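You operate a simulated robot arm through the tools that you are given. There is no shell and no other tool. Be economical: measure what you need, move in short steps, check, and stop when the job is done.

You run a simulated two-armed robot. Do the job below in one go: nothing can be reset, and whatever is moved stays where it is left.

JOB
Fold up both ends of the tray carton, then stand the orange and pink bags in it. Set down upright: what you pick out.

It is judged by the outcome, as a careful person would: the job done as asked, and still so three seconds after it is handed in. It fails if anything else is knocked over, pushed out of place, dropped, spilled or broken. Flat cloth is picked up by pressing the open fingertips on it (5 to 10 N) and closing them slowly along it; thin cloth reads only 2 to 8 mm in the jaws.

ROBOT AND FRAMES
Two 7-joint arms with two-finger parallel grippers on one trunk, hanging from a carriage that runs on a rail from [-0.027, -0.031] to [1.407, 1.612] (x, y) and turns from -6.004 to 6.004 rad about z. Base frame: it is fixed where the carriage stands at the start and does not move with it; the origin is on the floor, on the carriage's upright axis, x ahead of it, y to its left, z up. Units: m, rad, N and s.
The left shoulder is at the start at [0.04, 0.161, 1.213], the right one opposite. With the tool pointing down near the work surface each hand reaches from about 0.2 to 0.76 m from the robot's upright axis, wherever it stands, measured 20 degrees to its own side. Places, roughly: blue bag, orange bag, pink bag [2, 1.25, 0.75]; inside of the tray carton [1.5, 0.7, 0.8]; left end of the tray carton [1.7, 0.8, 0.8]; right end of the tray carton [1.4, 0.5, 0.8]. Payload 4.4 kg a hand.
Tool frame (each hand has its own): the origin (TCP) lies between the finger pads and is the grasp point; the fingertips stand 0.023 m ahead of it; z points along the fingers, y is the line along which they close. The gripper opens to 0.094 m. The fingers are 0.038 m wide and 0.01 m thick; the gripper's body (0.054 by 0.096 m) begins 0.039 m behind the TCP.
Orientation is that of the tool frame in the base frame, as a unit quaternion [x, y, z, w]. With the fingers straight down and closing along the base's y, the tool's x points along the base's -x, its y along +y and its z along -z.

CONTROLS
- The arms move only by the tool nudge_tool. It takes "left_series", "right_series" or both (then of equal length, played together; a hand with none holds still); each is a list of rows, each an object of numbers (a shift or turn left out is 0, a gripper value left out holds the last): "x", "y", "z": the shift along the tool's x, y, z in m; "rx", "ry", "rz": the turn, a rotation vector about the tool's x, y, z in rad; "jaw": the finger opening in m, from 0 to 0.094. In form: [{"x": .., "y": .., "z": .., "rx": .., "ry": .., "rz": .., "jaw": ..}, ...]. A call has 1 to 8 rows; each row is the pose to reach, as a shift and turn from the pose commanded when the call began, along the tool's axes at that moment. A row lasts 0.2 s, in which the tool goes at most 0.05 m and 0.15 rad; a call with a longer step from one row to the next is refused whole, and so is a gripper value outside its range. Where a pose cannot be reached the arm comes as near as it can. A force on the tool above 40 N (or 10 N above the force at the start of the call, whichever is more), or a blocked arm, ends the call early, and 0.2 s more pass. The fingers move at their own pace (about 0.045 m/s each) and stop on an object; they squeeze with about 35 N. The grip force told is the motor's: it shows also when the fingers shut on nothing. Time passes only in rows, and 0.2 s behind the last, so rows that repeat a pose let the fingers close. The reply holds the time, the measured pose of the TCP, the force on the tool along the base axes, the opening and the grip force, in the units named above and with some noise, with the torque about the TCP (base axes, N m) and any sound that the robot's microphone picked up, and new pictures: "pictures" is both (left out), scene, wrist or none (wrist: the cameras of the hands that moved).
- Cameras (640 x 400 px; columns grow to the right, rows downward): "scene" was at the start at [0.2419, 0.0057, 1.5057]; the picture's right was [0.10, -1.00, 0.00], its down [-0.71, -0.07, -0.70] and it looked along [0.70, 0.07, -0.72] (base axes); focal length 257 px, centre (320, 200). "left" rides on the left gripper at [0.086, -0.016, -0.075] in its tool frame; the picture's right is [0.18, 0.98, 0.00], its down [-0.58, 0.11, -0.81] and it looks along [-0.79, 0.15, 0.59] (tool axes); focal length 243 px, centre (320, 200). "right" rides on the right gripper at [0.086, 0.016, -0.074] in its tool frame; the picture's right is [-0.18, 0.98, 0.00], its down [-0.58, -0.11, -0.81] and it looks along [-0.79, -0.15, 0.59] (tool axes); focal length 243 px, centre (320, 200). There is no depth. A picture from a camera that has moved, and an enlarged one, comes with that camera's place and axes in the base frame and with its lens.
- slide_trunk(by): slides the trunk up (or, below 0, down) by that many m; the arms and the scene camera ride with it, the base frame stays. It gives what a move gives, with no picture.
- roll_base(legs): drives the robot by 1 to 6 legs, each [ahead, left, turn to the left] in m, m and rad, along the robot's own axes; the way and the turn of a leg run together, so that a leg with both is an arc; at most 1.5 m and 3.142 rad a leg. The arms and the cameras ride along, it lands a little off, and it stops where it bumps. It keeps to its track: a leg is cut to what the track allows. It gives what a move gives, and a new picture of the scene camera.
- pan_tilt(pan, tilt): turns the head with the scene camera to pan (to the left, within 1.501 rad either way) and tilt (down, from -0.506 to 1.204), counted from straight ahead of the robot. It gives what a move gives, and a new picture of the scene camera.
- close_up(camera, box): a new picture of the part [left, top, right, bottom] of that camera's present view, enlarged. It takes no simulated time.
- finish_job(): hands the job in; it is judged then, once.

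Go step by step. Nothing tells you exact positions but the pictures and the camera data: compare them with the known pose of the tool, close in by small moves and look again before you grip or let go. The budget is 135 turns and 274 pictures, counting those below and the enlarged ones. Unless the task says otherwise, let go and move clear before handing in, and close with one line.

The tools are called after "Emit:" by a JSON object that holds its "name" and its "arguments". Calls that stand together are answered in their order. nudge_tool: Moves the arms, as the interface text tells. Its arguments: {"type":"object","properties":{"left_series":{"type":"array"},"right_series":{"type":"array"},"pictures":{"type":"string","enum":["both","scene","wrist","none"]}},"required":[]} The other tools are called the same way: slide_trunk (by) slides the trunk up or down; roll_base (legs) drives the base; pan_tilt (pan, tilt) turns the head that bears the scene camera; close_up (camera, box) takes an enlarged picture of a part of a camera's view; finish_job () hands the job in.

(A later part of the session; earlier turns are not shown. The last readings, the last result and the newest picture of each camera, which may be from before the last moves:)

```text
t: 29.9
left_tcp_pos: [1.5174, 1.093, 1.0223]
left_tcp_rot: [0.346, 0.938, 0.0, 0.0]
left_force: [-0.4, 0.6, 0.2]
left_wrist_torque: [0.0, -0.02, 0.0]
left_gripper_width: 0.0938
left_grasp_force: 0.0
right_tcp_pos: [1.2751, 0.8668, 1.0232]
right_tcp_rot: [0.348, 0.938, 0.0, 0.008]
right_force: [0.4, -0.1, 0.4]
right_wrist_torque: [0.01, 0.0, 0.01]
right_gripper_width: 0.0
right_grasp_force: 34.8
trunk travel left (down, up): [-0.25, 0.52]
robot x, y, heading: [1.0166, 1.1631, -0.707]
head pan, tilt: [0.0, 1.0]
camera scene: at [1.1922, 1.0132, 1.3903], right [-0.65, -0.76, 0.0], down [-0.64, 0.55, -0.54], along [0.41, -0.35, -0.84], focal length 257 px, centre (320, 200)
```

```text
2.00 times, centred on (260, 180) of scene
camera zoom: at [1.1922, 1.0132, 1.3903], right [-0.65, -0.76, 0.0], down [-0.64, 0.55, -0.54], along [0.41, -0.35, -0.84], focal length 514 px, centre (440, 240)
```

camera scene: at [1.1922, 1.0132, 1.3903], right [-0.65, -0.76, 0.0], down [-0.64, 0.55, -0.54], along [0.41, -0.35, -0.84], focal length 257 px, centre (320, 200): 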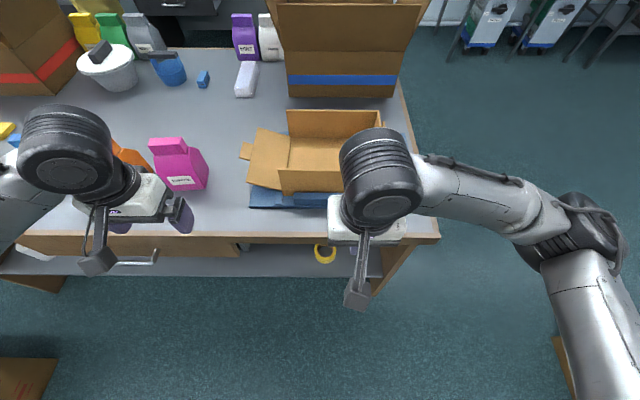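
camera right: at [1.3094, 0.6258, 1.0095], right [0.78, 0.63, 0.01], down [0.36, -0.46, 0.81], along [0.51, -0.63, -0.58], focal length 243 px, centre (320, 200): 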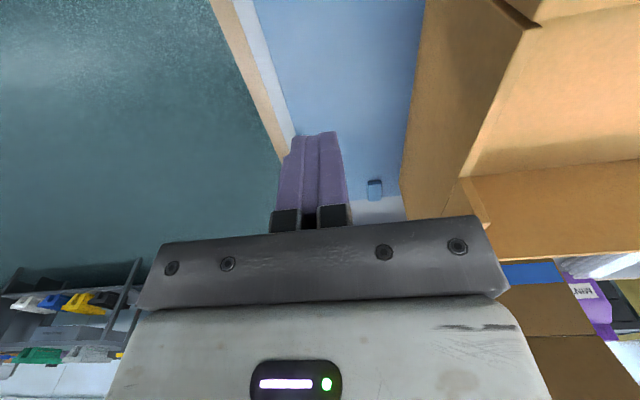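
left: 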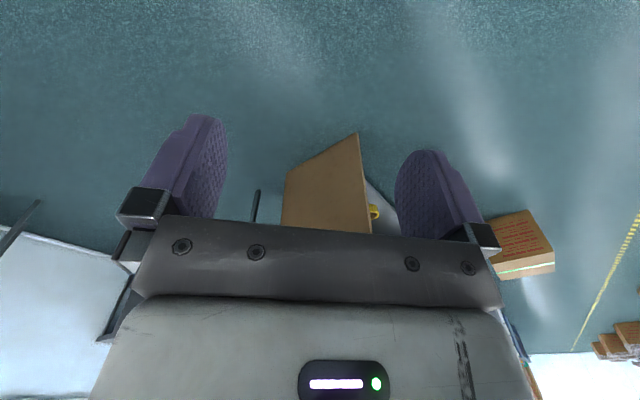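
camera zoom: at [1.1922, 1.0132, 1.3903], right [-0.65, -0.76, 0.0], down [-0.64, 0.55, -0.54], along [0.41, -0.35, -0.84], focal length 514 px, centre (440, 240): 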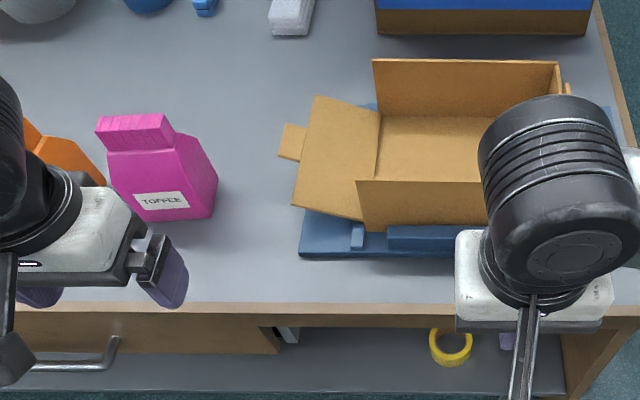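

The pink bag stands at l≈0.42–0.51, a≈0.645–0.72, with its top at about 0.96. That leaves roughly a 0.1 m gap to the left flap. I'm bringing the left hand, closed and slightly tilted, above that gap.

Emit:
{"name": "nudge_tool", "arguments": {"left_series": [{"x": -0.04, "y": -0.02, "jaw": 0}, {"x": -0.08, "y": -0.041}, {"x": -0.125, "y": -0.041}, {"x": -0.17, "y": -0.041, "rx": 0.12}, {"x": -0.215, "y": -0.041, "rx": 0.25}, {"x": -0.222, "y": -0.041, "rx": 0.25}, {"x": -0.222, "y": -0.041, "rx": 0.25}]}}

Emit:
{"name": "close_up", "arguments": {"camera": "scene", "box": [100, 80, 420, 280]}}

```text
t: 31.5
left_tcp_pos: [1.6608, 0.9172, 1.0224]
left_tcp_rot: [0.345, 0.93, -0.116, -0.044]
left_force: [-0.7, 0.1, -0.2]
left_wrist_torque: [0.02, 0.02, 0.0]
left_gripper_width: 0.0
left_grasp_force: 35.6
right_tcp_pos: [1.2755, 0.8665, 1.0234]
right_tcp_rot: [0.347, 0.938, 0.0, 0.007]
right_force: [-0.5, -0.3, 0.4]
right_wrist_torque: [-0.01, 0.0, 0.02]
right_gripper_width: 0.0
right_grasp_force: 35.3
trunk travel left (down, up): [-0.25, 0.52]
robot x, y, heading: [1.0168, 1.1657, -0.714]
head pan, tilt: [0.0, 1.0]
camera scene: at [1.1922, 1.013, 1.3904], right [-0.65, -0.76, 0.0], down [-0.64, 0.55, -0.54], along [0.41, -0.35, -0.84], focal length 257 px, centre (320, 200)
camera left: at [1.5961, 0.9764, 1.0982], right [0.48, 0.84, -0.24], down [0.64, -0.15, 0.75], along [0.6, -0.52, -0.61], focal length 243 px, centre (320, 200)
```

scene: 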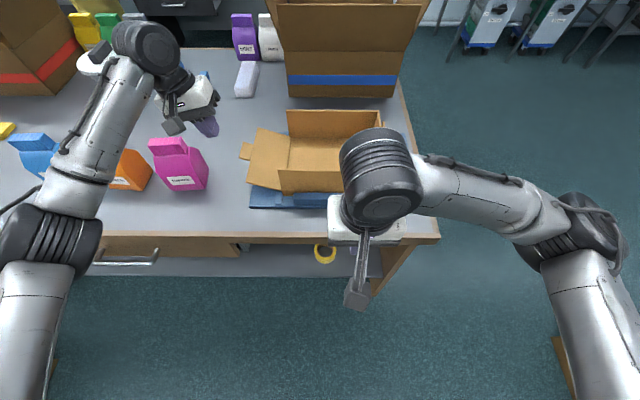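
left: 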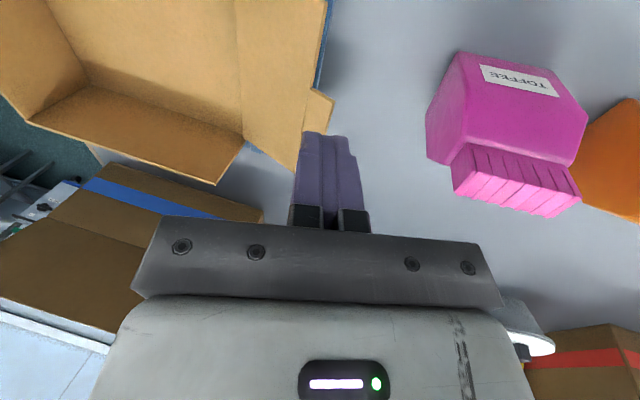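

```text
2.00 times, centred on (260, 180) of scene
camera zoom: at [1.1922, 1.013, 1.3904], right [-0.65, -0.76, 0.0], down [-0.64, 0.55, -0.54], along [0.41, -0.35, -0.84], focal length 514 px, centre (440, 240)
```

zoom: 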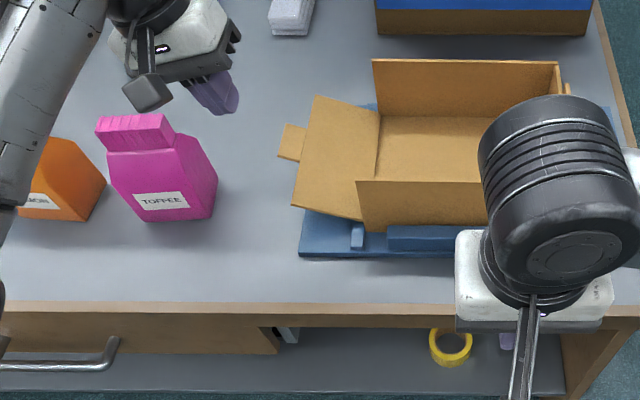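

Emit:
{"name": "nudge_tool", "arguments": {"left_series": [{"y": 0.0124, "z": 0.0484}, {"y": 0.0247, "z": 0.0969}, {"y": 0.0296, "z": 0.116}]}}

Emit:
{"name": "close_up", "arguments": {"camera": "scene", "box": [60, 50, 380, 250]}}

```text
t: 32.3
left_tcp_pos: [1.6591, 0.9173, 0.9026]
left_tcp_rot: [0.344, 0.931, -0.116, -0.043]
left_force: [0.2, -0.4, -0.3]
left_wrist_torque: [0.0, -0.01, -0.01]
left_gripper_width: 0.0
left_grasp_force: 34.7
right_tcp_pos: [1.2762, 0.8657, 1.0225]
right_tcp_rot: [0.347, 0.938, 0.0, 0.008]
right_force: [0.0, 0.4, -0.2]
right_wrist_torque: [-0.01, 0.0, 0.0]
right_gripper_width: 0.0001
right_grasp_force: 35.3
trunk travel left (down, up): [-0.25, 0.52]
robot x, y, heading: [1.0181, 1.1646, -0.705]
head pan, tilt: [0.0, 1.0]
camera scene: at [1.192, 1.0131, 1.3904], right [-0.65, -0.76, 0.0], down [-0.64, 0.55, -0.54], along [0.41, -0.35, -0.84], focal length 257 px, centre (320, 200)
camera left: at [1.5951, 0.9775, 0.9785], right [0.48, 0.84, -0.24], down [0.64, -0.15, 0.75], along [0.6, -0.52, -0.61], focal length 243 px, centre (320, 200)
```

scene: 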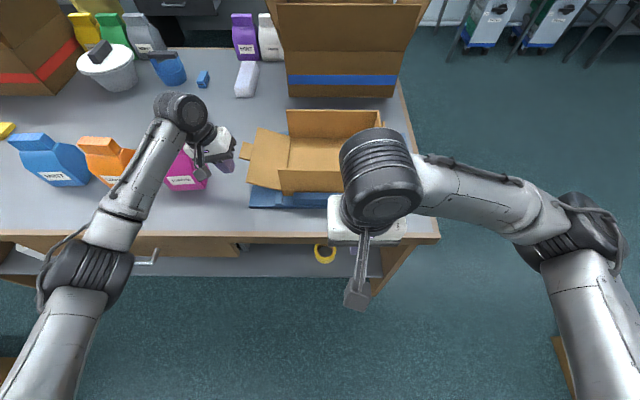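
left: 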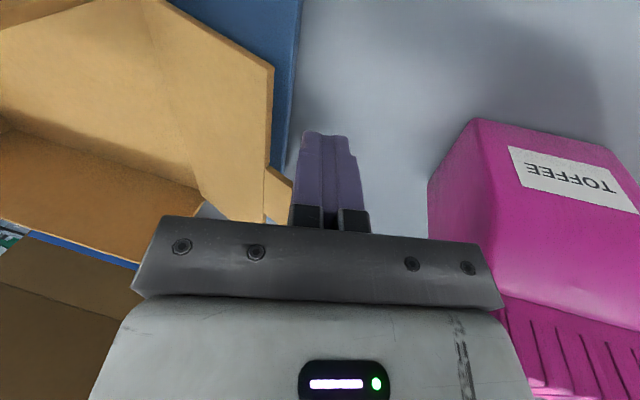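

```text
2.00 times, centred on (220, 150) of scene
camera zoom: at [1.192, 1.0131, 1.3904], right [-0.65, -0.76, 0.0], down [-0.64, 0.55, -0.54], along [0.41, -0.35, -0.84], focal length 514 px, centre (520, 300)
```

zoom: 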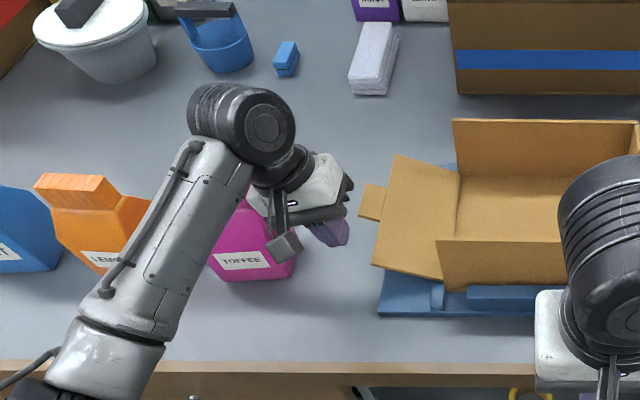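

Emit:
{"name": "nudge_tool", "arguments": {"left_series": [{"y": -0.0044, "z": 0.0233}, {"y": -0.0088, "z": 0.0466}]}}

Emit:
{"name": "close_up", "arguments": {"camera": "scene", "box": [60, 50, 380, 250]}}

```text
t: 32.9
left_tcp_pos: [1.6462, 0.902, 0.8594]
left_tcp_rot: [0.345, 0.93, -0.117, -0.042]
left_force: [0.1, -0.1, -0.7]
left_wrist_torque: [-0.03, -0.01, -0.03]
left_gripper_width: 0.0002
left_grasp_force: 35.2
right_tcp_pos: [1.2746, 0.8658, 1.0232]
right_tcp_rot: [0.347, 0.938, -0.001, 0.008]
right_force: [-0.8, 0.4, 0.5]
right_wrist_torque: [-0.01, -0.01, -0.04]
right_gripper_width: 0.0
right_grasp_force: 35.1
trunk travel left (down, up): [-0.25, 0.52]
robot x, y, heading: [1.0118, 1.1641, -0.711]
head pan, tilt: [0.0, 1.0]
camera scene: at [1.1918, 1.0129, 1.3904], right [-0.65, -0.76, 0.0], down [-0.64, 0.55, -0.54], along [0.41, -0.35, -0.84], focal length 257 px, centre (320, 200)
camera left: at [1.5822, 0.9615, 0.9357], right [0.48, 0.84, -0.24], down [0.64, -0.15, 0.75], along [0.6, -0.52, -0.61], focal length 243 px, centre (320, 200)
```

scene: 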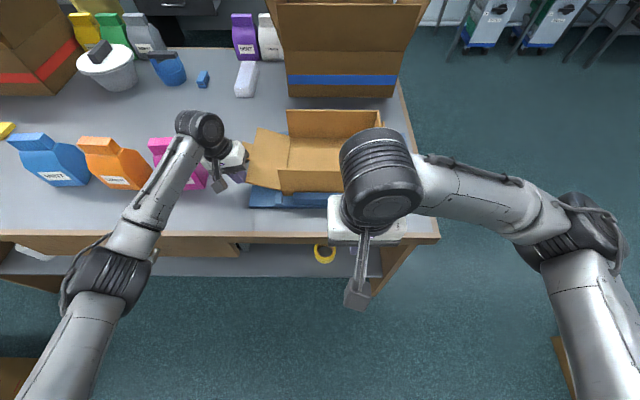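
left: 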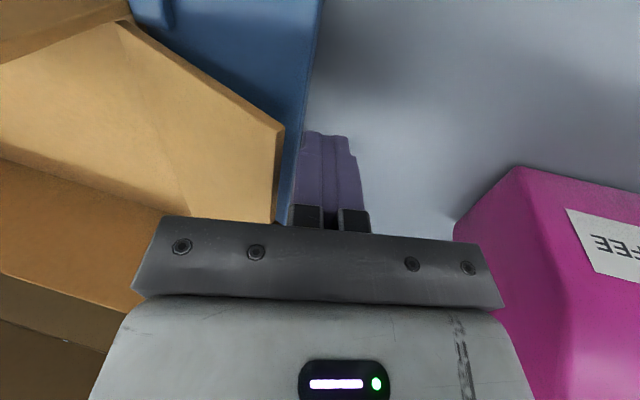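

```text
2.00 times, centred on (220, 150) of scene
camera zoom: at [1.1918, 1.0129, 1.3904], right [-0.65, -0.76, 0.0], down [-0.64, 0.55, -0.54], along [0.41, -0.35, -0.84], focal length 514 px, centre (520, 300)
```

zoom: 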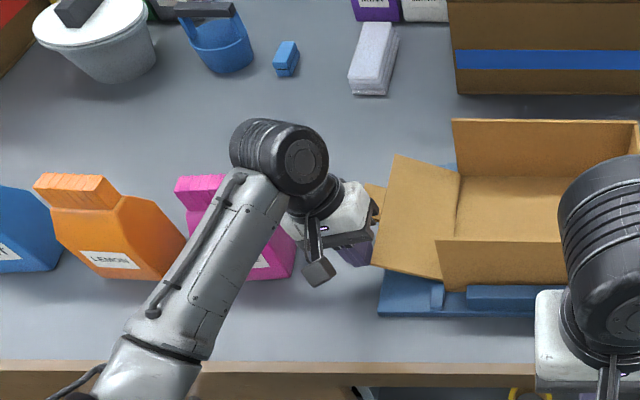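

Emit:
{"name": "nudge_tool", "arguments": {"left_series": [{"y": -0.0143, "z": -0.0005}, {"y": -0.025, "z": -0.011, "rx": -0.02}, {"y": -0.0359, "z": -0.0208, "rx": -0.05}, {"y": -0.049, "z": -0.028, "rx": -0.07}, {"y": -0.062, "z": -0.0337, "rx": -0.1}]}}

Emit:
{"name": "close_up", "arguments": {"camera": "scene", "box": [60, 50, 380, 250]}}

```text
t: 34.1
left_tcp_pos: [1.612, 0.8617, 0.9072]
left_tcp_rot: [0.346, 0.935, -0.07, -0.026]
left_force: [-0.8, -0.9, 1.0]
left_wrist_torque: [0.02, -0.02, -0.04]
left_gripper_width: 0.0001
left_grasp_force: 34.4
right_tcp_pos: [1.2766, 0.8657, 1.023]
right_tcp_rot: [0.346, 0.938, -0.001, 0.007]
right_force: [0.0, -0.6, -0.5]
right_wrist_torque: [0.02, -0.03, 0.0]
right_gripper_width: 0.0
right_grasp_force: 35.0
trunk travel left (down, up): [-0.25, 0.52]
robot x, y, heading: [1.0118, 1.1633, -0.708]
head pan, tilt: [0.0, 1.0]
camera scene: at [1.1919, 1.0127, 1.3904], right [-0.65, -0.76, 0.0], down [-0.64, 0.55, -0.54], along [0.41, -0.35, -0.84], focal length 257 px, centre (320, 200)
camera left: at [1.5419, 0.9152, 0.9835], right [0.49, 0.86, -0.15], down [0.59, -0.21, 0.78], along [0.64, -0.47, -0.61], focal length 243 px, centre (320, 200)
```

scene: 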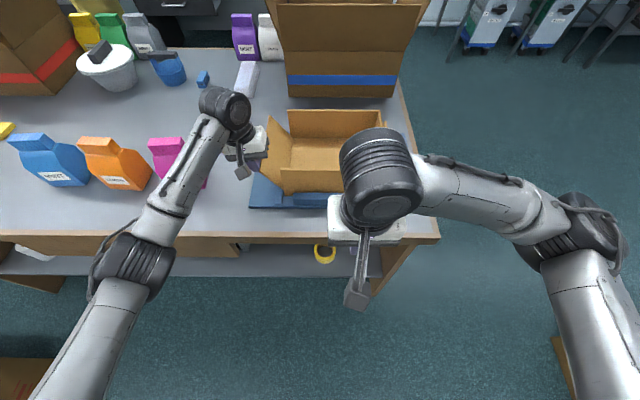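
left: 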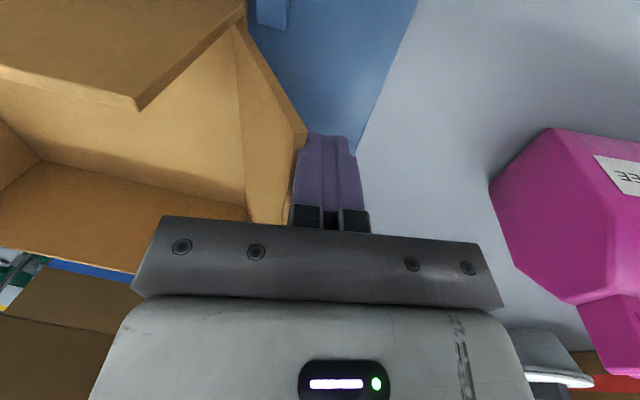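

```text
2.00 times, centred on (220, 150) of scene
camera zoom: at [1.1919, 1.0127, 1.3904], right [-0.65, -0.76, 0.0], down [-0.64, 0.55, -0.54], along [0.41, -0.35, -0.84], focal length 514 px, centre (520, 300)
```

zoom: 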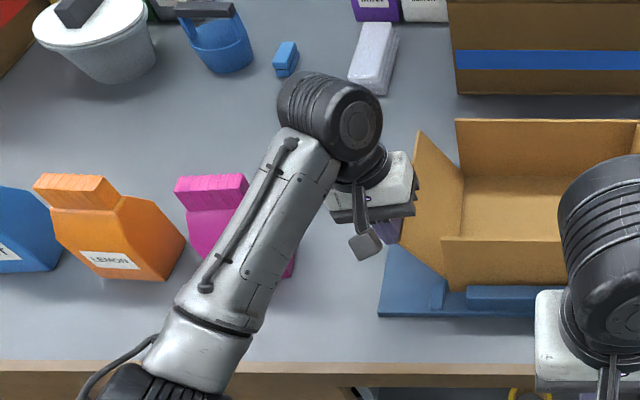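

Emit:
{"name": "nudge_tool", "arguments": {"left_series": [{"y": -0.014, "z": -0.0075, "rx": -0.05}, {"y": -0.0282, "z": -0.0129, "rx": -0.1}, {"y": -0.044, "z": -0.017, "rx": -0.13}, {"y": -0.0587, "z": -0.0205, "rx": -0.15}, {"y": -0.0709, "z": -0.0207, "rx": -0.15}, {"y": -0.0778, "z": -0.0196, "rx": -0.15}]}}

Emit:
{"name": "close_up", "arguments": {"camera": "scene", "box": [60, 50, 380, 250]}}

```text
t: 35.5
left_tcp_pos: [1.5643, 0.8076, 0.9384]
left_tcp_rot: [0.348, 0.938, 0.001, 0.0]
left_force: [0.8, 1.8, -0.2]
left_wrist_torque: [0.0, -0.06, -0.01]
left_gripper_width: 0.0001
left_grasp_force: 35.4
right_tcp_pos: [1.2751, 0.8666, 1.0228]
right_tcp_rot: [0.346, 0.938, 0.0, 0.007]
right_force: [-0.2, -0.2, -0.4]
right_wrist_torque: [0.01, 0.0, 0.01]
right_gripper_width: 0.0001
right_grasp_force: 35.0
trunk travel left (down, up): [-0.25, 0.52]
robot x, y, heading: [1.0147, 1.1617, -0.71]
head pan, tilt: [0.0, 1.0]
camera scene: at [1.1922, 1.0134, 1.3903], right [-0.65, -0.76, 0.0], down [-0.64, 0.55, -0.54], along [0.41, -0.35, -0.84], focal length 257 px, centre (320, 200)
camera left: at [1.4879, 0.8515, 1.0119], right [0.5, 0.87, 0.0], down [0.51, -0.3, 0.81], along [0.7, -0.4, -0.59], focal length 243 px, centre (320, 200)
```

scene: 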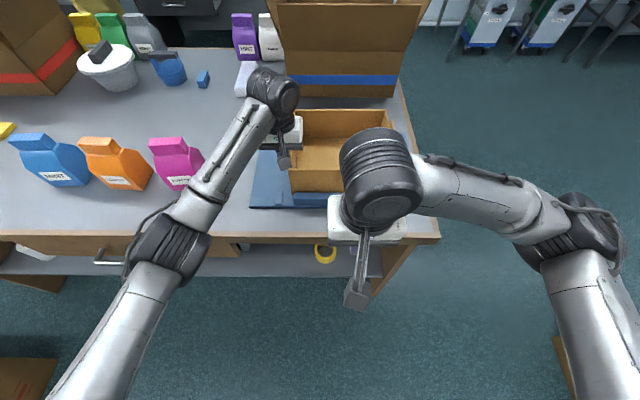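
left: 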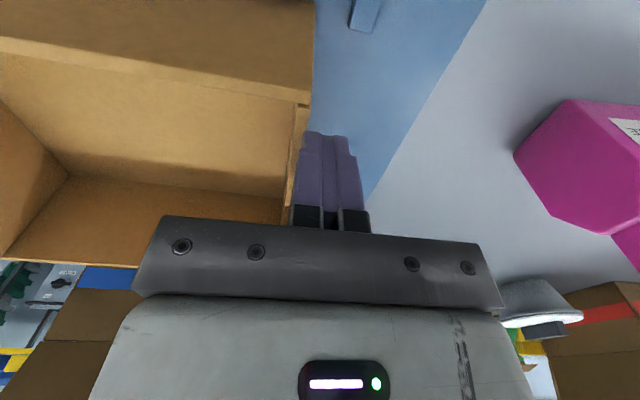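

```text
2.00 times, centred on (220, 150) of scene
camera zoom: at [1.1922, 1.0134, 1.3903], right [-0.65, -0.76, 0.0], down [-0.64, 0.55, -0.54], along [0.41, -0.35, -0.84], focal length 514 px, centre (520, 300)
```

zoom: 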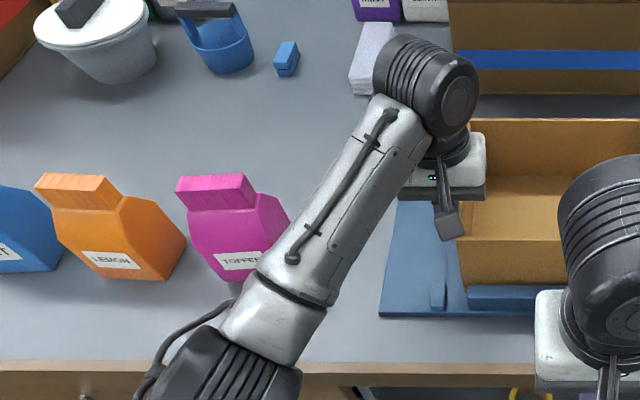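

The left end is vertical. I'll back off slowly, raise the hand, and clear the right arm to inspect.

Emit:
{"name": "nudge_tool", "arguments": {"left_series": [{"y": 0.01}, {"y": 0.03}, {"y": 0.05, "z": -0.01}, {"y": 0.06, "z": -0.055}, {"y": 0.06, "z": -0.1}, {"x": 0.04, "y": 0.07, "z": -0.12}, {"x": 0.085, "y": 0.08, "z": -0.12}, {"x": 0.13, "y": 0.08, "z": -0.12}], "right_series": [{"x": 0.0}, {"x": 0.0}, {"y": -0.04}, {"y": -0.08}, {"y": -0.12}, {"y": -0.16}, {"y": -0.2}, {"y": -0.24}], "pictures": "none"}}

Emit:
{"name": "close_up", "arguments": {"camera": "scene", "box": [160, 50, 480, 250]}}

```text
t: 37.3
left_tcp_pos: [1.5154, 0.9535, 1.0585]
left_tcp_rot: [0.347, 0.938, 0.0, 0.0]
left_force: [-0.1, -0.3, 0.1]
left_wrist_torque: [-0.01, -0.01, 0.0]
left_gripper_width: 0.0
left_grasp_force: 35.1
right_tcp_pos: [1.1179, 0.6834, 1.0205]
right_tcp_rot: [0.346, 0.938, -0.001, 0.007]
right_force: [-0.2, 0.5, -0.7]
right_wrist_torque: [-0.02, 0.0, 0.0]
right_gripper_width: 0.0001
right_grasp_force: 34.9
trunk travel left (down, up): [-0.25, 0.52]
robot x, y, heading: [1.0132, 1.1622, -0.707]
head pan, tilt: [0.0, 1.0]
```

```text
2.00 times, centred on (320, 150) of scene
camera zoom: at [1.191, 1.0132, 1.39], right [-0.65, -0.76, 0.0], down [-0.64, 0.55, -0.54], along [0.41, -0.35, -0.84], focal length 514 px, centre (320, 300)
```

zoom: 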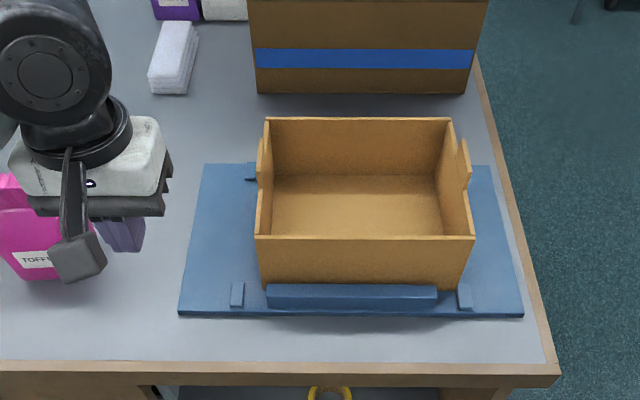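

Both ends stand up, and the tray is a proper box with a floor from l≈-0.089 to 0.168. Next come the bags, so I'm moving the base left to face them.

Emit:
{"name": "roll_base", "arguments": {"legs": [[0, 0.27, 0]]}}

Emit:
{"name": "close_up", "arguments": {"camera": "scene", "box": [120, 80, 440, 280]}}

```text
t: 39.2
left_tcp_pos: [1.6972, 1.1593, 1.0582]
left_tcp_rot: [0.347, 0.938, -0.001, 0.0]
left_force: [-0.4, 0.7, -1.0]
left_wrist_torque: [-0.01, -0.01, 0.0]
left_gripper_width: 0.0001
left_grasp_force: 35.0
right_tcp_pos: [1.2999, 0.8898, 1.0203]
right_tcp_rot: [0.347, 0.938, 0.0, 0.007]
right_force: [0.9, 1.2, -0.3]
right_wrist_torque: [-0.01, 0.01, -0.01]
right_gripper_width: 0.0003
right_grasp_force: 35.1
trunk travel left (down, up): [-0.25, 0.52]
robot x, y, heading: [1.1948, 1.372, -0.709]
head pan, tilt: [0.0, 1.0]
camera scene: at [1.3723, 1.2196, 1.3904], right [-0.65, -0.76, 0.0], down [-0.64, 0.55, -0.54], along [0.41, -0.35, -0.84], focal length 257 px, centre (320, 200)
```

scene: 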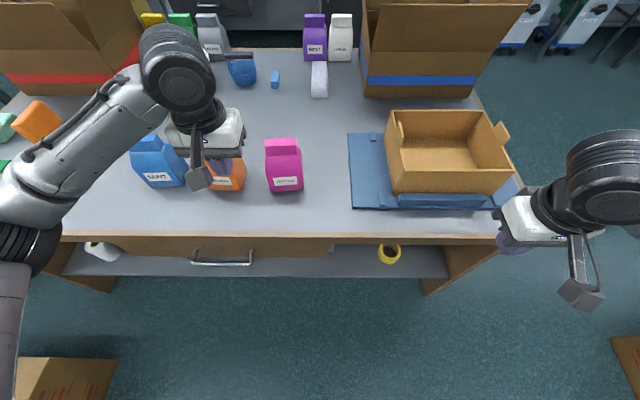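

```text
2.00 times, centred on (280, 180) of scene
camera zoom: at [1.3723, 1.2196, 1.3904], right [-0.65, -0.76, 0.0], down [-0.64, 0.55, -0.54], along [0.41, -0.35, -0.84], focal length 514 px, centre (400, 240)
```

zoom: 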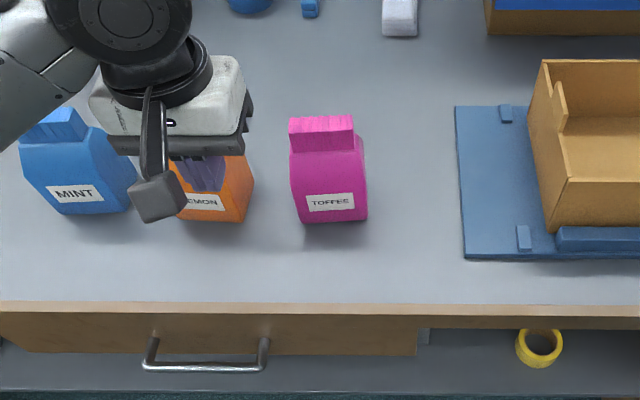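

The pink bag's base is at l≈0.42–0.51, a≈0.645–0.72. I'll turn the left gripper 90° so it closes front to back, open it, and hover over the pink bag.

Emit:
{"name": "nudge_tool", "arguments": {"left_series": [{"rz": -0.14, "z": -0.02, "jaw": 0.094}, {"rz": -0.28, "z": -0.04}, {"rz": -0.42, "z": -0.04}, {"rz": -0.56, "z": -0.04, "y": -0.02}, {"rz": -0.7, "z": -0.04, "y": -0.04}, {"rz": -0.84, "z": -0.04, "y": -0.06}, {"rz": -0.98, "z": -0.04, "y": -0.073}, {"rz": -1.12, "z": -0.04, "y": -0.073}], "pictures": "scene"}}

```text
t: 41.0
left_tcp_pos: [1.6495, 1.1034, 1.0982]
left_tcp_rot: [-0.206, 0.979, 0.0, 0.0]
left_force: [-0.2, -0.1, -1.0]
left_wrist_torque: [0.01, -0.03, -0.02]
left_gripper_width: 0.0939
left_grasp_force: 0.0
right_tcp_pos: [1.2992, 0.8892, 1.0222]
right_tcp_rot: [0.347, 0.938, 0.0, 0.007]
right_force: [-0.1, 0.0, 0.0]
right_wrist_torque: [-0.01, 0.02, 0.02]
right_gripper_width: 0.0002
right_grasp_force: 35.1
trunk travel left (down, up): [-0.25, 0.52]
robot x, y, heading: [1.1963, 1.3746, -0.71]
head pan, tilt: [0.0, 1.0]
camera scene: at [1.3723, 1.2196, 1.3904], right [-0.65, -0.76, 0.0], down [-0.64, 0.55, -0.54], along [0.41, -0.35, -0.84], focal length 257 px, centre (320, 200)
```

scene: 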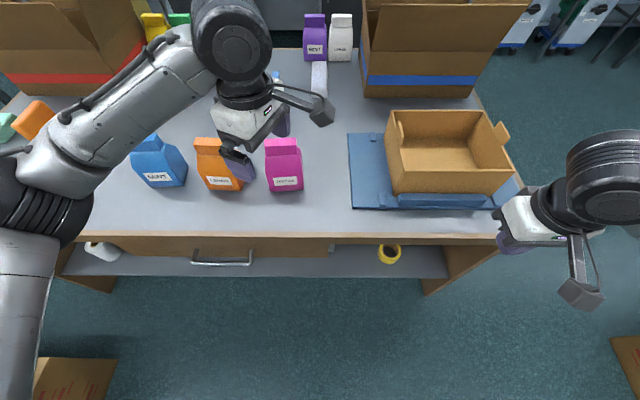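

Emit:
{"name": "nudge_tool", "arguments": {"left_series": [{"x": -0.018, "y": -0.037, "rz": -0.13}, {"x": -0.036, "y": -0.075, "rz": -0.26}, {"x": -0.054, "y": -0.112, "rz": -0.39}, {"x": -0.071, "y": -0.1467, "rz": -0.45}, {"x": -0.071, "y": -0.1467, "rz": -0.45}]}}

Emit:
{"name": "close_up", "arguments": {"camera": "left", "box": [160, 0, 640, 300]}}

```text
t: 42.2
left_tcp_pos: [1.7751, 0.9959, 1.099]
left_tcp_rot: [-0.417, 0.909, 0.0, 0.001]
left_force: [0.5, 0.2, 0.0]
left_wrist_torque: [0.0, -0.01, 0.01]
left_gripper_width: 0.094
left_grasp_force: 0.0
right_tcp_pos: [1.2995, 0.8898, 1.0215]
right_tcp_rot: [0.347, 0.938, 0.0, 0.008]
right_force: [-0.4, 0.2, -0.4]
right_wrist_torque: [-0.02, 0.02, 0.0]
right_gripper_width: 0.0
right_grasp_force: 34.9
trunk travel left (down, up): [-0.25, 0.52]
robot x, y, heading: [1.1996, 1.371, -0.711]
head pan, tilt: [0.0, 1.0]
camera scene: at [1.3724, 1.2201, 1.3902], right [-0.65, -0.76, 0.0], down [-0.64, 0.55, -0.54], along [0.41, -0.35, -0.84], focal length 257 px, centre (320, 200)
camera left: at [1.7296, 0.9209, 1.1728], right [-0.87, 0.5, 0.0], down [0.3, 0.51, 0.81], along [0.4, 0.7, -0.59], focal length 243 px, centre (320, 200)
```

scene: 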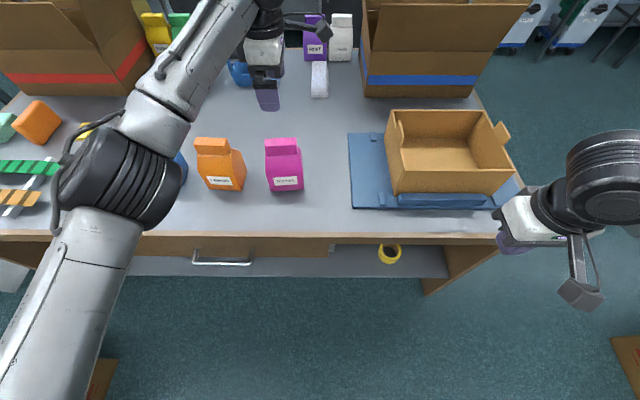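
left: 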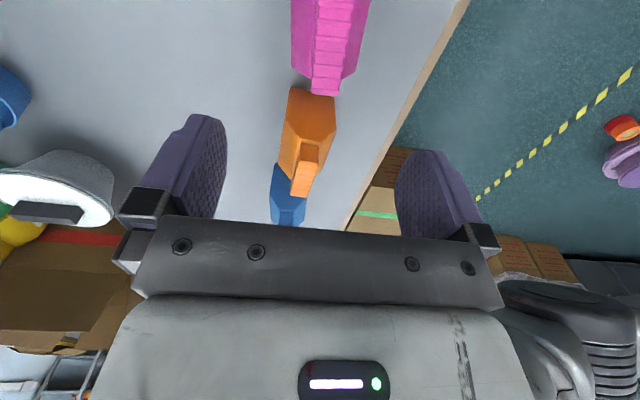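

```text
1.33 times, centred on (400, 150) of left
camera zoom: at [1.7296, 0.9209, 1.1728], right [-0.87, 0.5, 0.0], down [0.3, 0.51, 0.81], along [0.4, 0.7, -0.59], focal length 324 px, centre (213, 267)
```

zoom: 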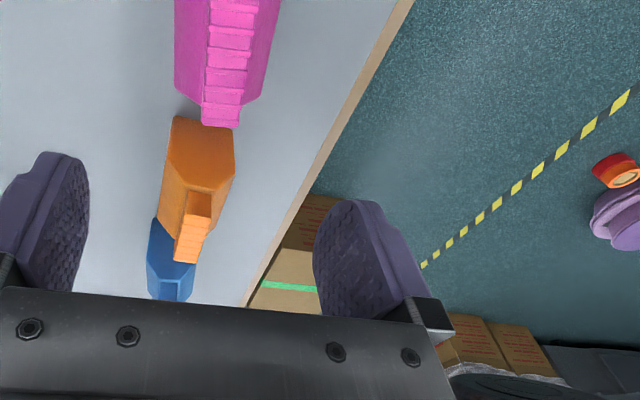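

The left gripper is over the pink bag. Its top strip is about 25 mm thick, centred at a≈0.674 and turned about 6°. I'll align and descend most of the way, then check.

Emit:
{"name": "nudge_tool", "arguments": {"left_series": [{"y": 0.0115, "z": 0.03, "rz": -0.1}, {"y": 0.0115, "z": 0.07, "rz": -0.1}, {"y": 0.0115, "z": 0.1, "rz": -0.1}, {"y": 0.0115, "z": 0.115, "rz": -0.1}]}}

Emit:
{"name": "close_up", "arguments": {"camera": "scene", "box": [200, 100, 360, 200]}}

```text
t: 43.2
left_tcp_pos: [1.7658, 1.0025, 0.9833]
left_tcp_rot: [-0.462, 0.887, 0.0, 0.0]
left_force: [-0.3, 0.2, 0.2]
left_wrist_torque: [0.02, 0.0, -0.01]
left_gripper_width: 0.0938
left_grasp_force: 0.1
right_tcp_pos: [1.2989, 0.8899, 1.0217]
right_tcp_rot: [0.347, 0.938, -0.001, 0.007]
right_force: [-0.4, -0.9, 0.1]
right_wrist_torque: [-0.03, 0.03, 0.0]
right_gripper_width: 0.0001
right_grasp_force: 35.0
trunk travel left (down, up): [-0.25, 0.52]
robot x, y, heading: [1.1956, 1.3712, -0.711]
head pan, tilt: [0.0, 1.0]
camera scene: at [1.372, 1.2194, 1.3904], right [-0.65, -0.76, 0.0], down [-0.64, 0.55, -0.54], along [0.41, -0.35, -0.84], focal length 257 px, centre (320, 200)
camera left: at [1.7285, 0.9239, 1.0593], right [-0.91, 0.41, 0.0], down [0.24, 0.54, 0.81], along [0.33, 0.73, -0.59], focal length 243 px, centre (320, 200)
```

scene: 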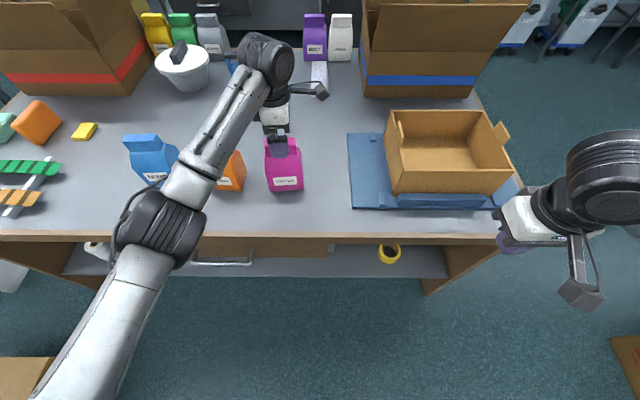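
left: 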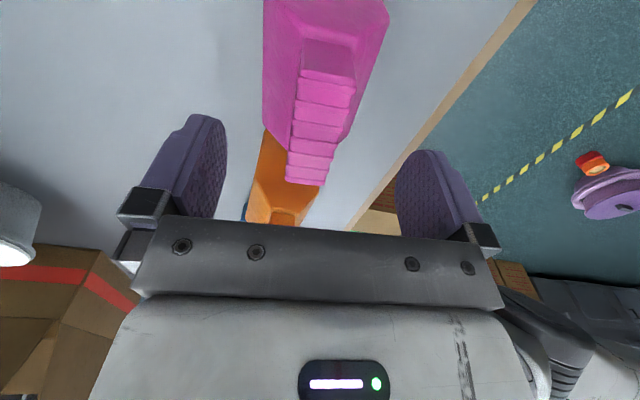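

```text
4.00 times, centred on (280, 150) of scene
camera zoom: at [1.372, 1.2194, 1.3904], right [-0.65, -0.76, 0.0], down [-0.64, 0.55, -0.54], along [0.41, -0.35, -0.84], focal length 1029 px, centre (480, 400)
```

zoom: 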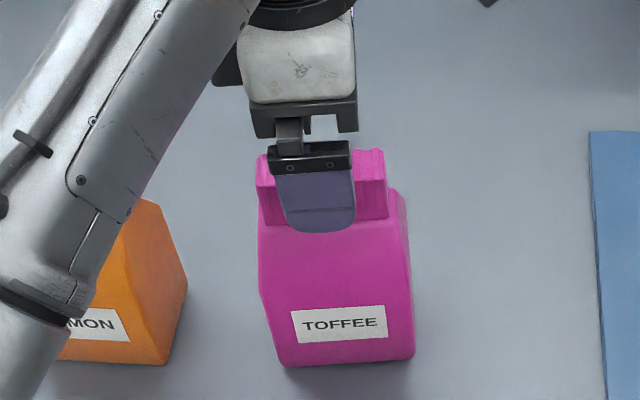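

The strip is between the fingers. I'm descending 0.035 m and closing.

Emit:
{"name": "nudge_tool", "arguments": {"left_series": [{"z": 0.02}, {"z": 0.036}, {"z": 0.036, "jaw": 0.05}, {"z": 0.036, "jaw": 0.03}, {"z": 0.036, "jaw": 0.015}, {"z": 0.036, "jaw": 0.005}, {"z": 0.036, "jaw": 0.0}, {"z": 0.036, "jaw": 0.0}]}}

Emit:
{"name": "close_up", "arguments": {"camera": "scene", "box": [200, 100, 360, 200]}}

```text
t: 45.0
left_tcp_pos: [1.7643, 1.0039, 0.9482]
left_tcp_rot: [-0.462, 0.887, 0.0, -0.001]
left_force: [0.6, -0.4, 0.4]
left_wrist_torque: [0.02, -0.03, -0.01]
left_gripper_width: 0.0261
left_grasp_force: 34.5
right_tcp_pos: [1.3, 0.889, 1.021]
right_tcp_rot: [0.347, 0.938, -0.001, 0.007]
right_force: [-0.2, -0.9, 0.0]
right_wrist_torque: [-0.04, 0.02, 0.01]
right_gripper_width: 0.0
right_grasp_force: 35.1
trunk travel left (down, up): [-0.25, 0.52]
robot x, y, heading: [1.194, 1.3742, -0.706]
head pan, tilt: [0.0, 1.0]
camera scene: at [1.3723, 1.2195, 1.3904], right [-0.65, -0.76, 0.0], down [-0.64, 0.55, -0.54], along [0.41, -0.35, -0.84], focal length 257 px, centre (320, 200)
camera left: at [1.728, 0.9235, 1.0228], right [-0.91, 0.41, 0.0], down [0.24, 0.54, 0.81], along [0.33, 0.73, -0.59], focal length 243 px, centre (320, 200)
```

scene: 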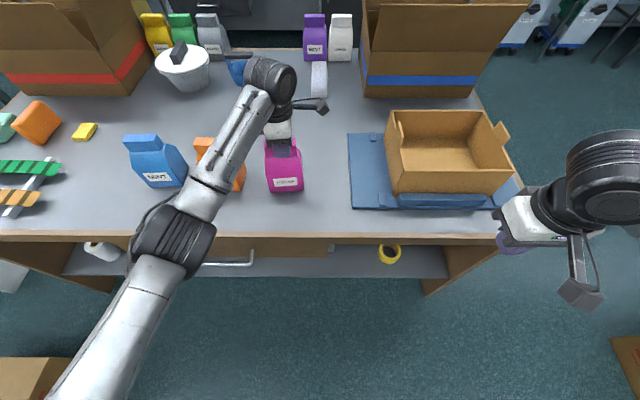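
left: 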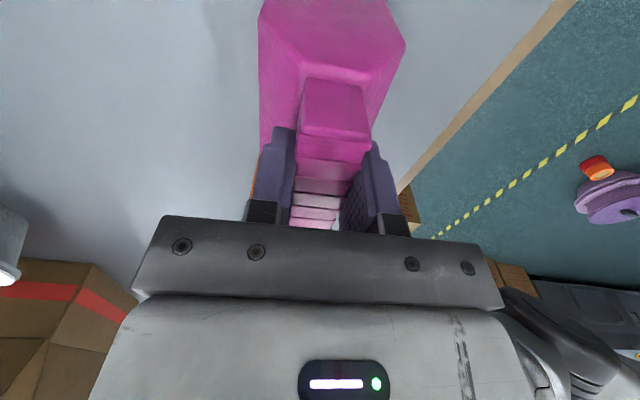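

```text
4.00 times, centred on (280, 150) of scene
camera zoom: at [1.3723, 1.2195, 1.3904], right [-0.65, -0.76, 0.0], down [-0.64, 0.55, -0.54], along [0.41, -0.35, -0.84], focal length 1029 px, centre (480, 400)
```

zoom: 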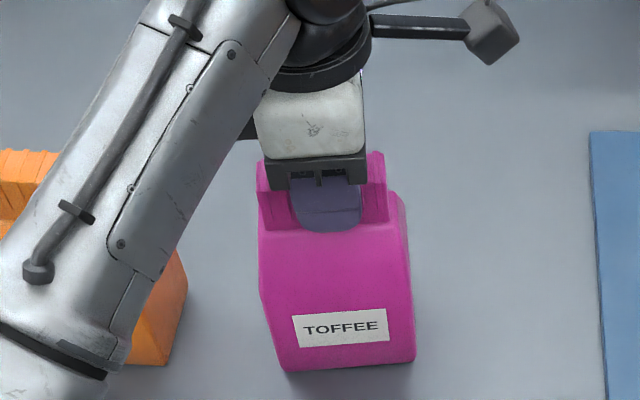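

The strip is gripped at 26 mm. I'm lifting it straight up.

Emit:
{"name": "nudge_tool", "arguments": {"left_series": [{"z": -0.02}, {"z": -0.05}, {"z": -0.09}, {"z": -0.13}, {"z": -0.17}, {"z": -0.19}, {"z": -0.19}]}}

```text
t: 46.6
left_tcp_pos: [1.7642, 1.005, 1.1382]
left_tcp_rot: [-0.463, 0.887, -0.001, 0.0]
left_force: [0.2, -0.1, -2.8]
left_wrist_torque: [0.0, 0.0, -0.04]
left_gripper_width: 0.0258
left_grasp_force: 34.9
right_tcp_pos: [1.2991, 0.89, 1.0206]
right_tcp_rot: [0.347, 0.938, -0.001, 0.007]
right_force: [-0.6, 0.1, 0.0]
right_wrist_torque: [-0.01, -0.03, 0.0]
right_gripper_width: 0.0001
right_grasp_force: 35.0
trunk travel left (down, up): [-0.25, 0.52]
robot x, y, heading: [1.1959, 1.3705, -0.708]
head pan, tilt: [0.0, 1.0]
camera scene: at [1.372, 1.2196, 1.3903], right [-0.65, -0.76, 0.0], down [-0.64, 0.55, -0.54], along [0.41, -0.35, -0.84], focal length 257 px, centre (320, 200)
camera left: at [1.7276, 0.9254, 1.2126], right [-0.91, 0.41, 0.0], down [0.24, 0.54, 0.81], along [0.33, 0.73, -0.59], focal length 243 px, centre (320, 200)
```

scene: 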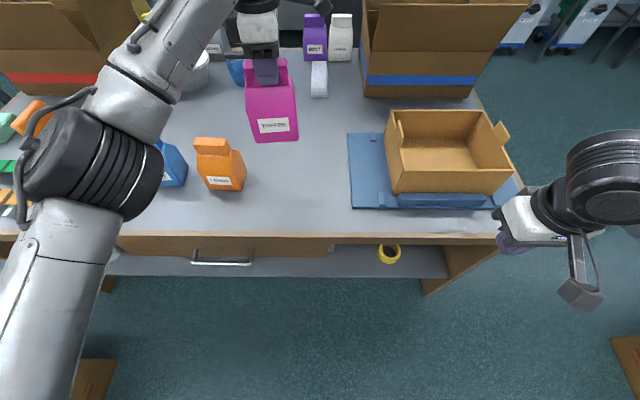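
left: 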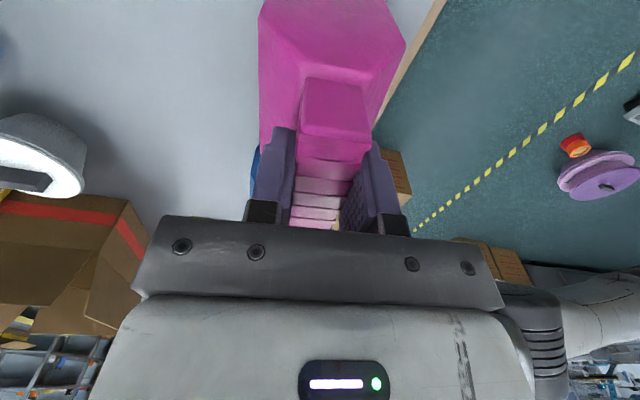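

The bag is held securely, with its bottom at about 0.99 m, which clears the tray. I'm driving the base right to bring it over the right half of the tray.

Emit:
{"name": "roll_base", "arguments": {"legs": [[0, -0.49, 0]]}}

Emit:
{"name": "close_up", "arguments": {"camera": "scene", "box": [140, 0, 460, 200]}}

```text
t: 49.5
left_tcp_pos: [1.4512, 0.6464, 1.1392]
left_tcp_rot: [-0.463, 0.886, 0.0, 0.0]
left_force: [-0.2, 0.1, -2.6]
left_wrist_torque: [-0.02, 0.0, 0.0]
left_gripper_width: 0.0257
left_grasp_force: 34.9
right_tcp_pos: [0.9854, 0.5312, 1.0205]
right_tcp_rot: [0.345, 0.938, -0.001, 0.008]
right_force: [0.1, 0.1, 0.9]
right_wrist_torque: [0.04, -0.01, 0.0]
right_gripper_width: 0.0001
right_grasp_force: 35.2
trunk travel left (down, up): [-0.25, 0.52]
robot x, y, heading: [0.8807, 1.0101, -0.708]
head pan, tilt: [0.0, 1.0]
camera scene: at [1.0583, 0.86, 1.3903], right [-0.65, -0.76, 0.0], down [-0.64, 0.55, -0.54], along [0.41, -0.35, -0.84], focal length 257 px, centre (320, 200)
```

scene: 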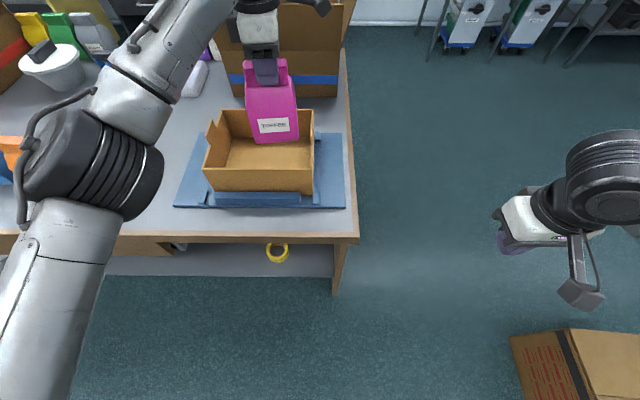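

```text
2.00 times, centred on (300, 100) of scene
camera zoom: at [1.0583, 0.86, 1.3903], right [-0.65, -0.76, 0.0], down [-0.64, 0.55, -0.54], along [0.41, -0.35, -0.84], focal length 514 px, centre (360, 400)
```

zoom: 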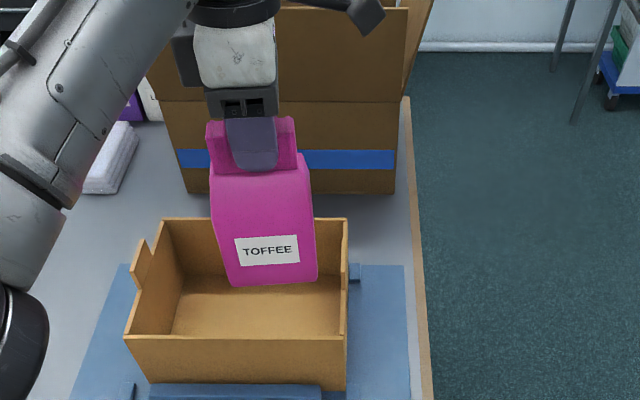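

Emit:
{"name": "nudge_tool", "arguments": {"left_series": [{"x": 0.0114, "y": -0.018, "rz": 0.05}, {"x": 0.0227, "y": -0.036, "rz": 0.1}, {"x": 0.0227, "y": -0.036, "rz": 0.1, "z": 0.02}, {"x": 0.0227, "y": -0.036, "rz": 0.1, "z": 0.03}]}}

Emit:
{"name": "close_up", "arguments": {"camera": "scene", "box": [180, 30, 420, 180]}}

```text
t: 50.5
left_tcp_pos: [1.4663, 0.6081, 1.108]
left_tcp_rot: [-0.417, 0.909, 0.0, 0.0]
left_force: [0.2, 0.5, -2.4]
left_wrist_torque: [-0.05, -0.02, -0.03]
left_gripper_width: 0.0257
left_grasp_force: 34.9
left hand out of reach, approached as far as the arm can: row 2, 3
right_tcp_pos: [0.9857, 0.5306, 1.02]
right_tcp_rot: [0.346, 0.938, 0.001, 0.008]
right_force: [-0.1, -0.1, 0.4]
right_wrist_torque: [-0.02, -0.01, -0.02]
right_gripper_width: 0.0001
right_grasp_force: 34.7
trunk travel left (down, up): [-0.25, 0.52]
robot x, y, heading: [0.8833, 1.0102, -0.703]
head pan, tilt: [0.0, 1.0]
camera scene: at [1.0584, 0.8602, 1.3903], right [-0.65, -0.76, 0.0], down [-0.64, 0.55, -0.54], along [0.41, -0.35, -0.84], focal length 257 px, centre (320, 200)
camera left: at [1.4224, 0.5329, 1.182], right [-0.87, 0.5, 0.0], down [0.3, 0.51, 0.81], along [0.4, 0.7, -0.59], focal length 243 px, centre (320, 200)
```

scene: 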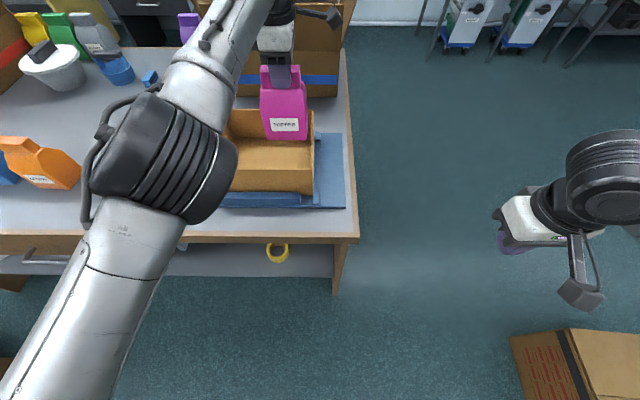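
left: 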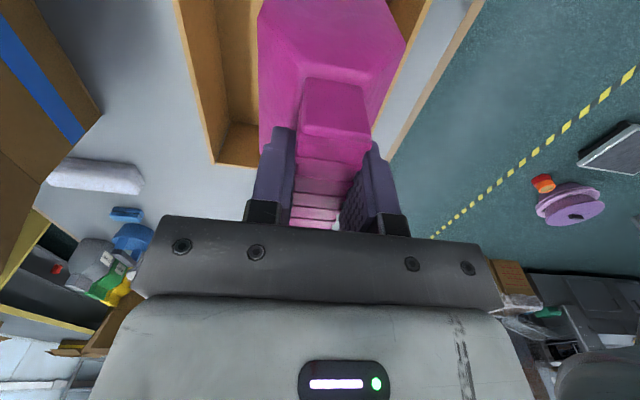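

```text
2.67 times, centred on (300, 105) of scene
camera zoom: at [1.0584, 0.8602, 1.3903], right [-0.65, -0.76, 0.0], down [-0.64, 0.55, -0.54], along [0.41, -0.35, -0.84], focal length 686 px, centre (373, 453)
```

zoom: 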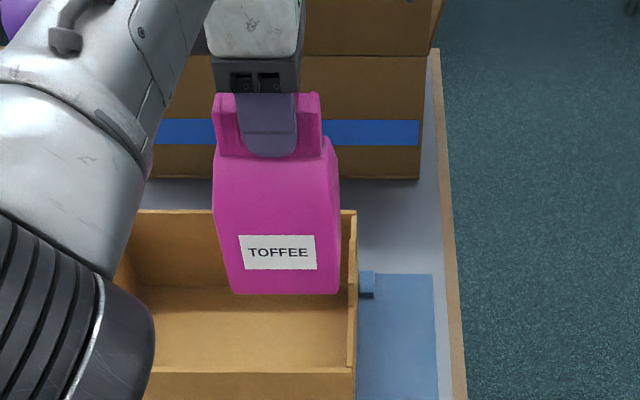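

The bag is squared over the tray. I'll shift it 8 mm left for clearance and lower it in.

Emit:
{"name": "nudge_tool", "arguments": {"left_series": [{"x": -0.008, "z": 0.01}, {"x": -0.008, "z": 0.04}, {"x": -0.008, "z": 0.07}, {"x": -0.008, "z": 0.1}, {"x": -0.008, "z": 0.115}]}}

Emit:
{"name": "close_up", "arguments": {"camera": "scene", "box": [180, 50, 420, 200]}}

```text
t: 51.7
left_tcp_pos: [1.4812, 0.6017, 0.9938]
left_tcp_rot: [-0.419, 0.908, 0.0, -0.001]
left_force: [0.1, -0.5, -2.1]
left_wrist_torque: [-0.01, 0.01, -0.03]
left_gripper_width: 0.0255
left_grasp_force: 35.6
left hand out of reach, approached as far as the arm can: row 2, 3, 4, 5
right_tcp_pos: [0.9856, 0.5299, 1.0217]
right_tcp_rot: [0.346, 0.938, -0.001, 0.007]
right_force: [0.7, 0.8, -0.9]
right_wrist_torque: [0.0, 0.0, 0.0]
right_gripper_width: 0.0002
right_grasp_force: 35.2
trunk travel left (down, up): [-0.25, 0.52]
robot x, y, heading: [0.8862, 1.0149, -0.709]
head pan, tilt: [0.0, 1.0]
camera scene: at [1.0584, 0.8602, 1.3903], right [-0.65, -0.76, 0.0], down [-0.64, 0.55, -0.54], along [0.41, -0.35, -0.84], focal length 257 px, centre (320, 200)
camera left: at [1.4367, 0.5252, 1.0682], right [-0.87, 0.5, 0.0], down [0.3, 0.51, 0.81], along [0.4, 0.7, -0.59], focal length 243 px, centre (320, 200)
```

scene: 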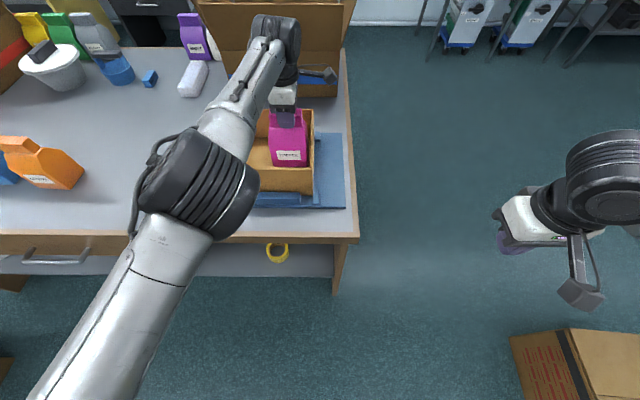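
left: 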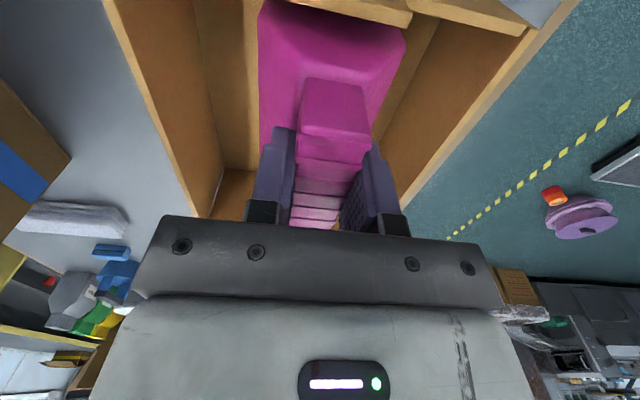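

```text
2.67 times, centred on (300, 125) of scene
camera zoom: at [1.0584, 0.8602, 1.3903], right [-0.65, -0.76, 0.0], down [-0.64, 0.55, -0.54], along [0.41, -0.35, -0.84], focal length 686 px, centre (373, 400)
```

zoom: 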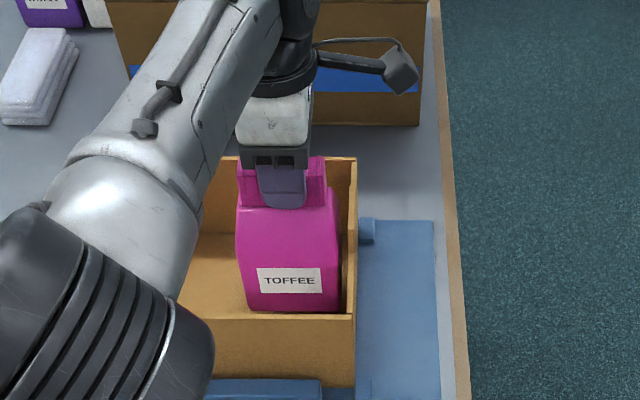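

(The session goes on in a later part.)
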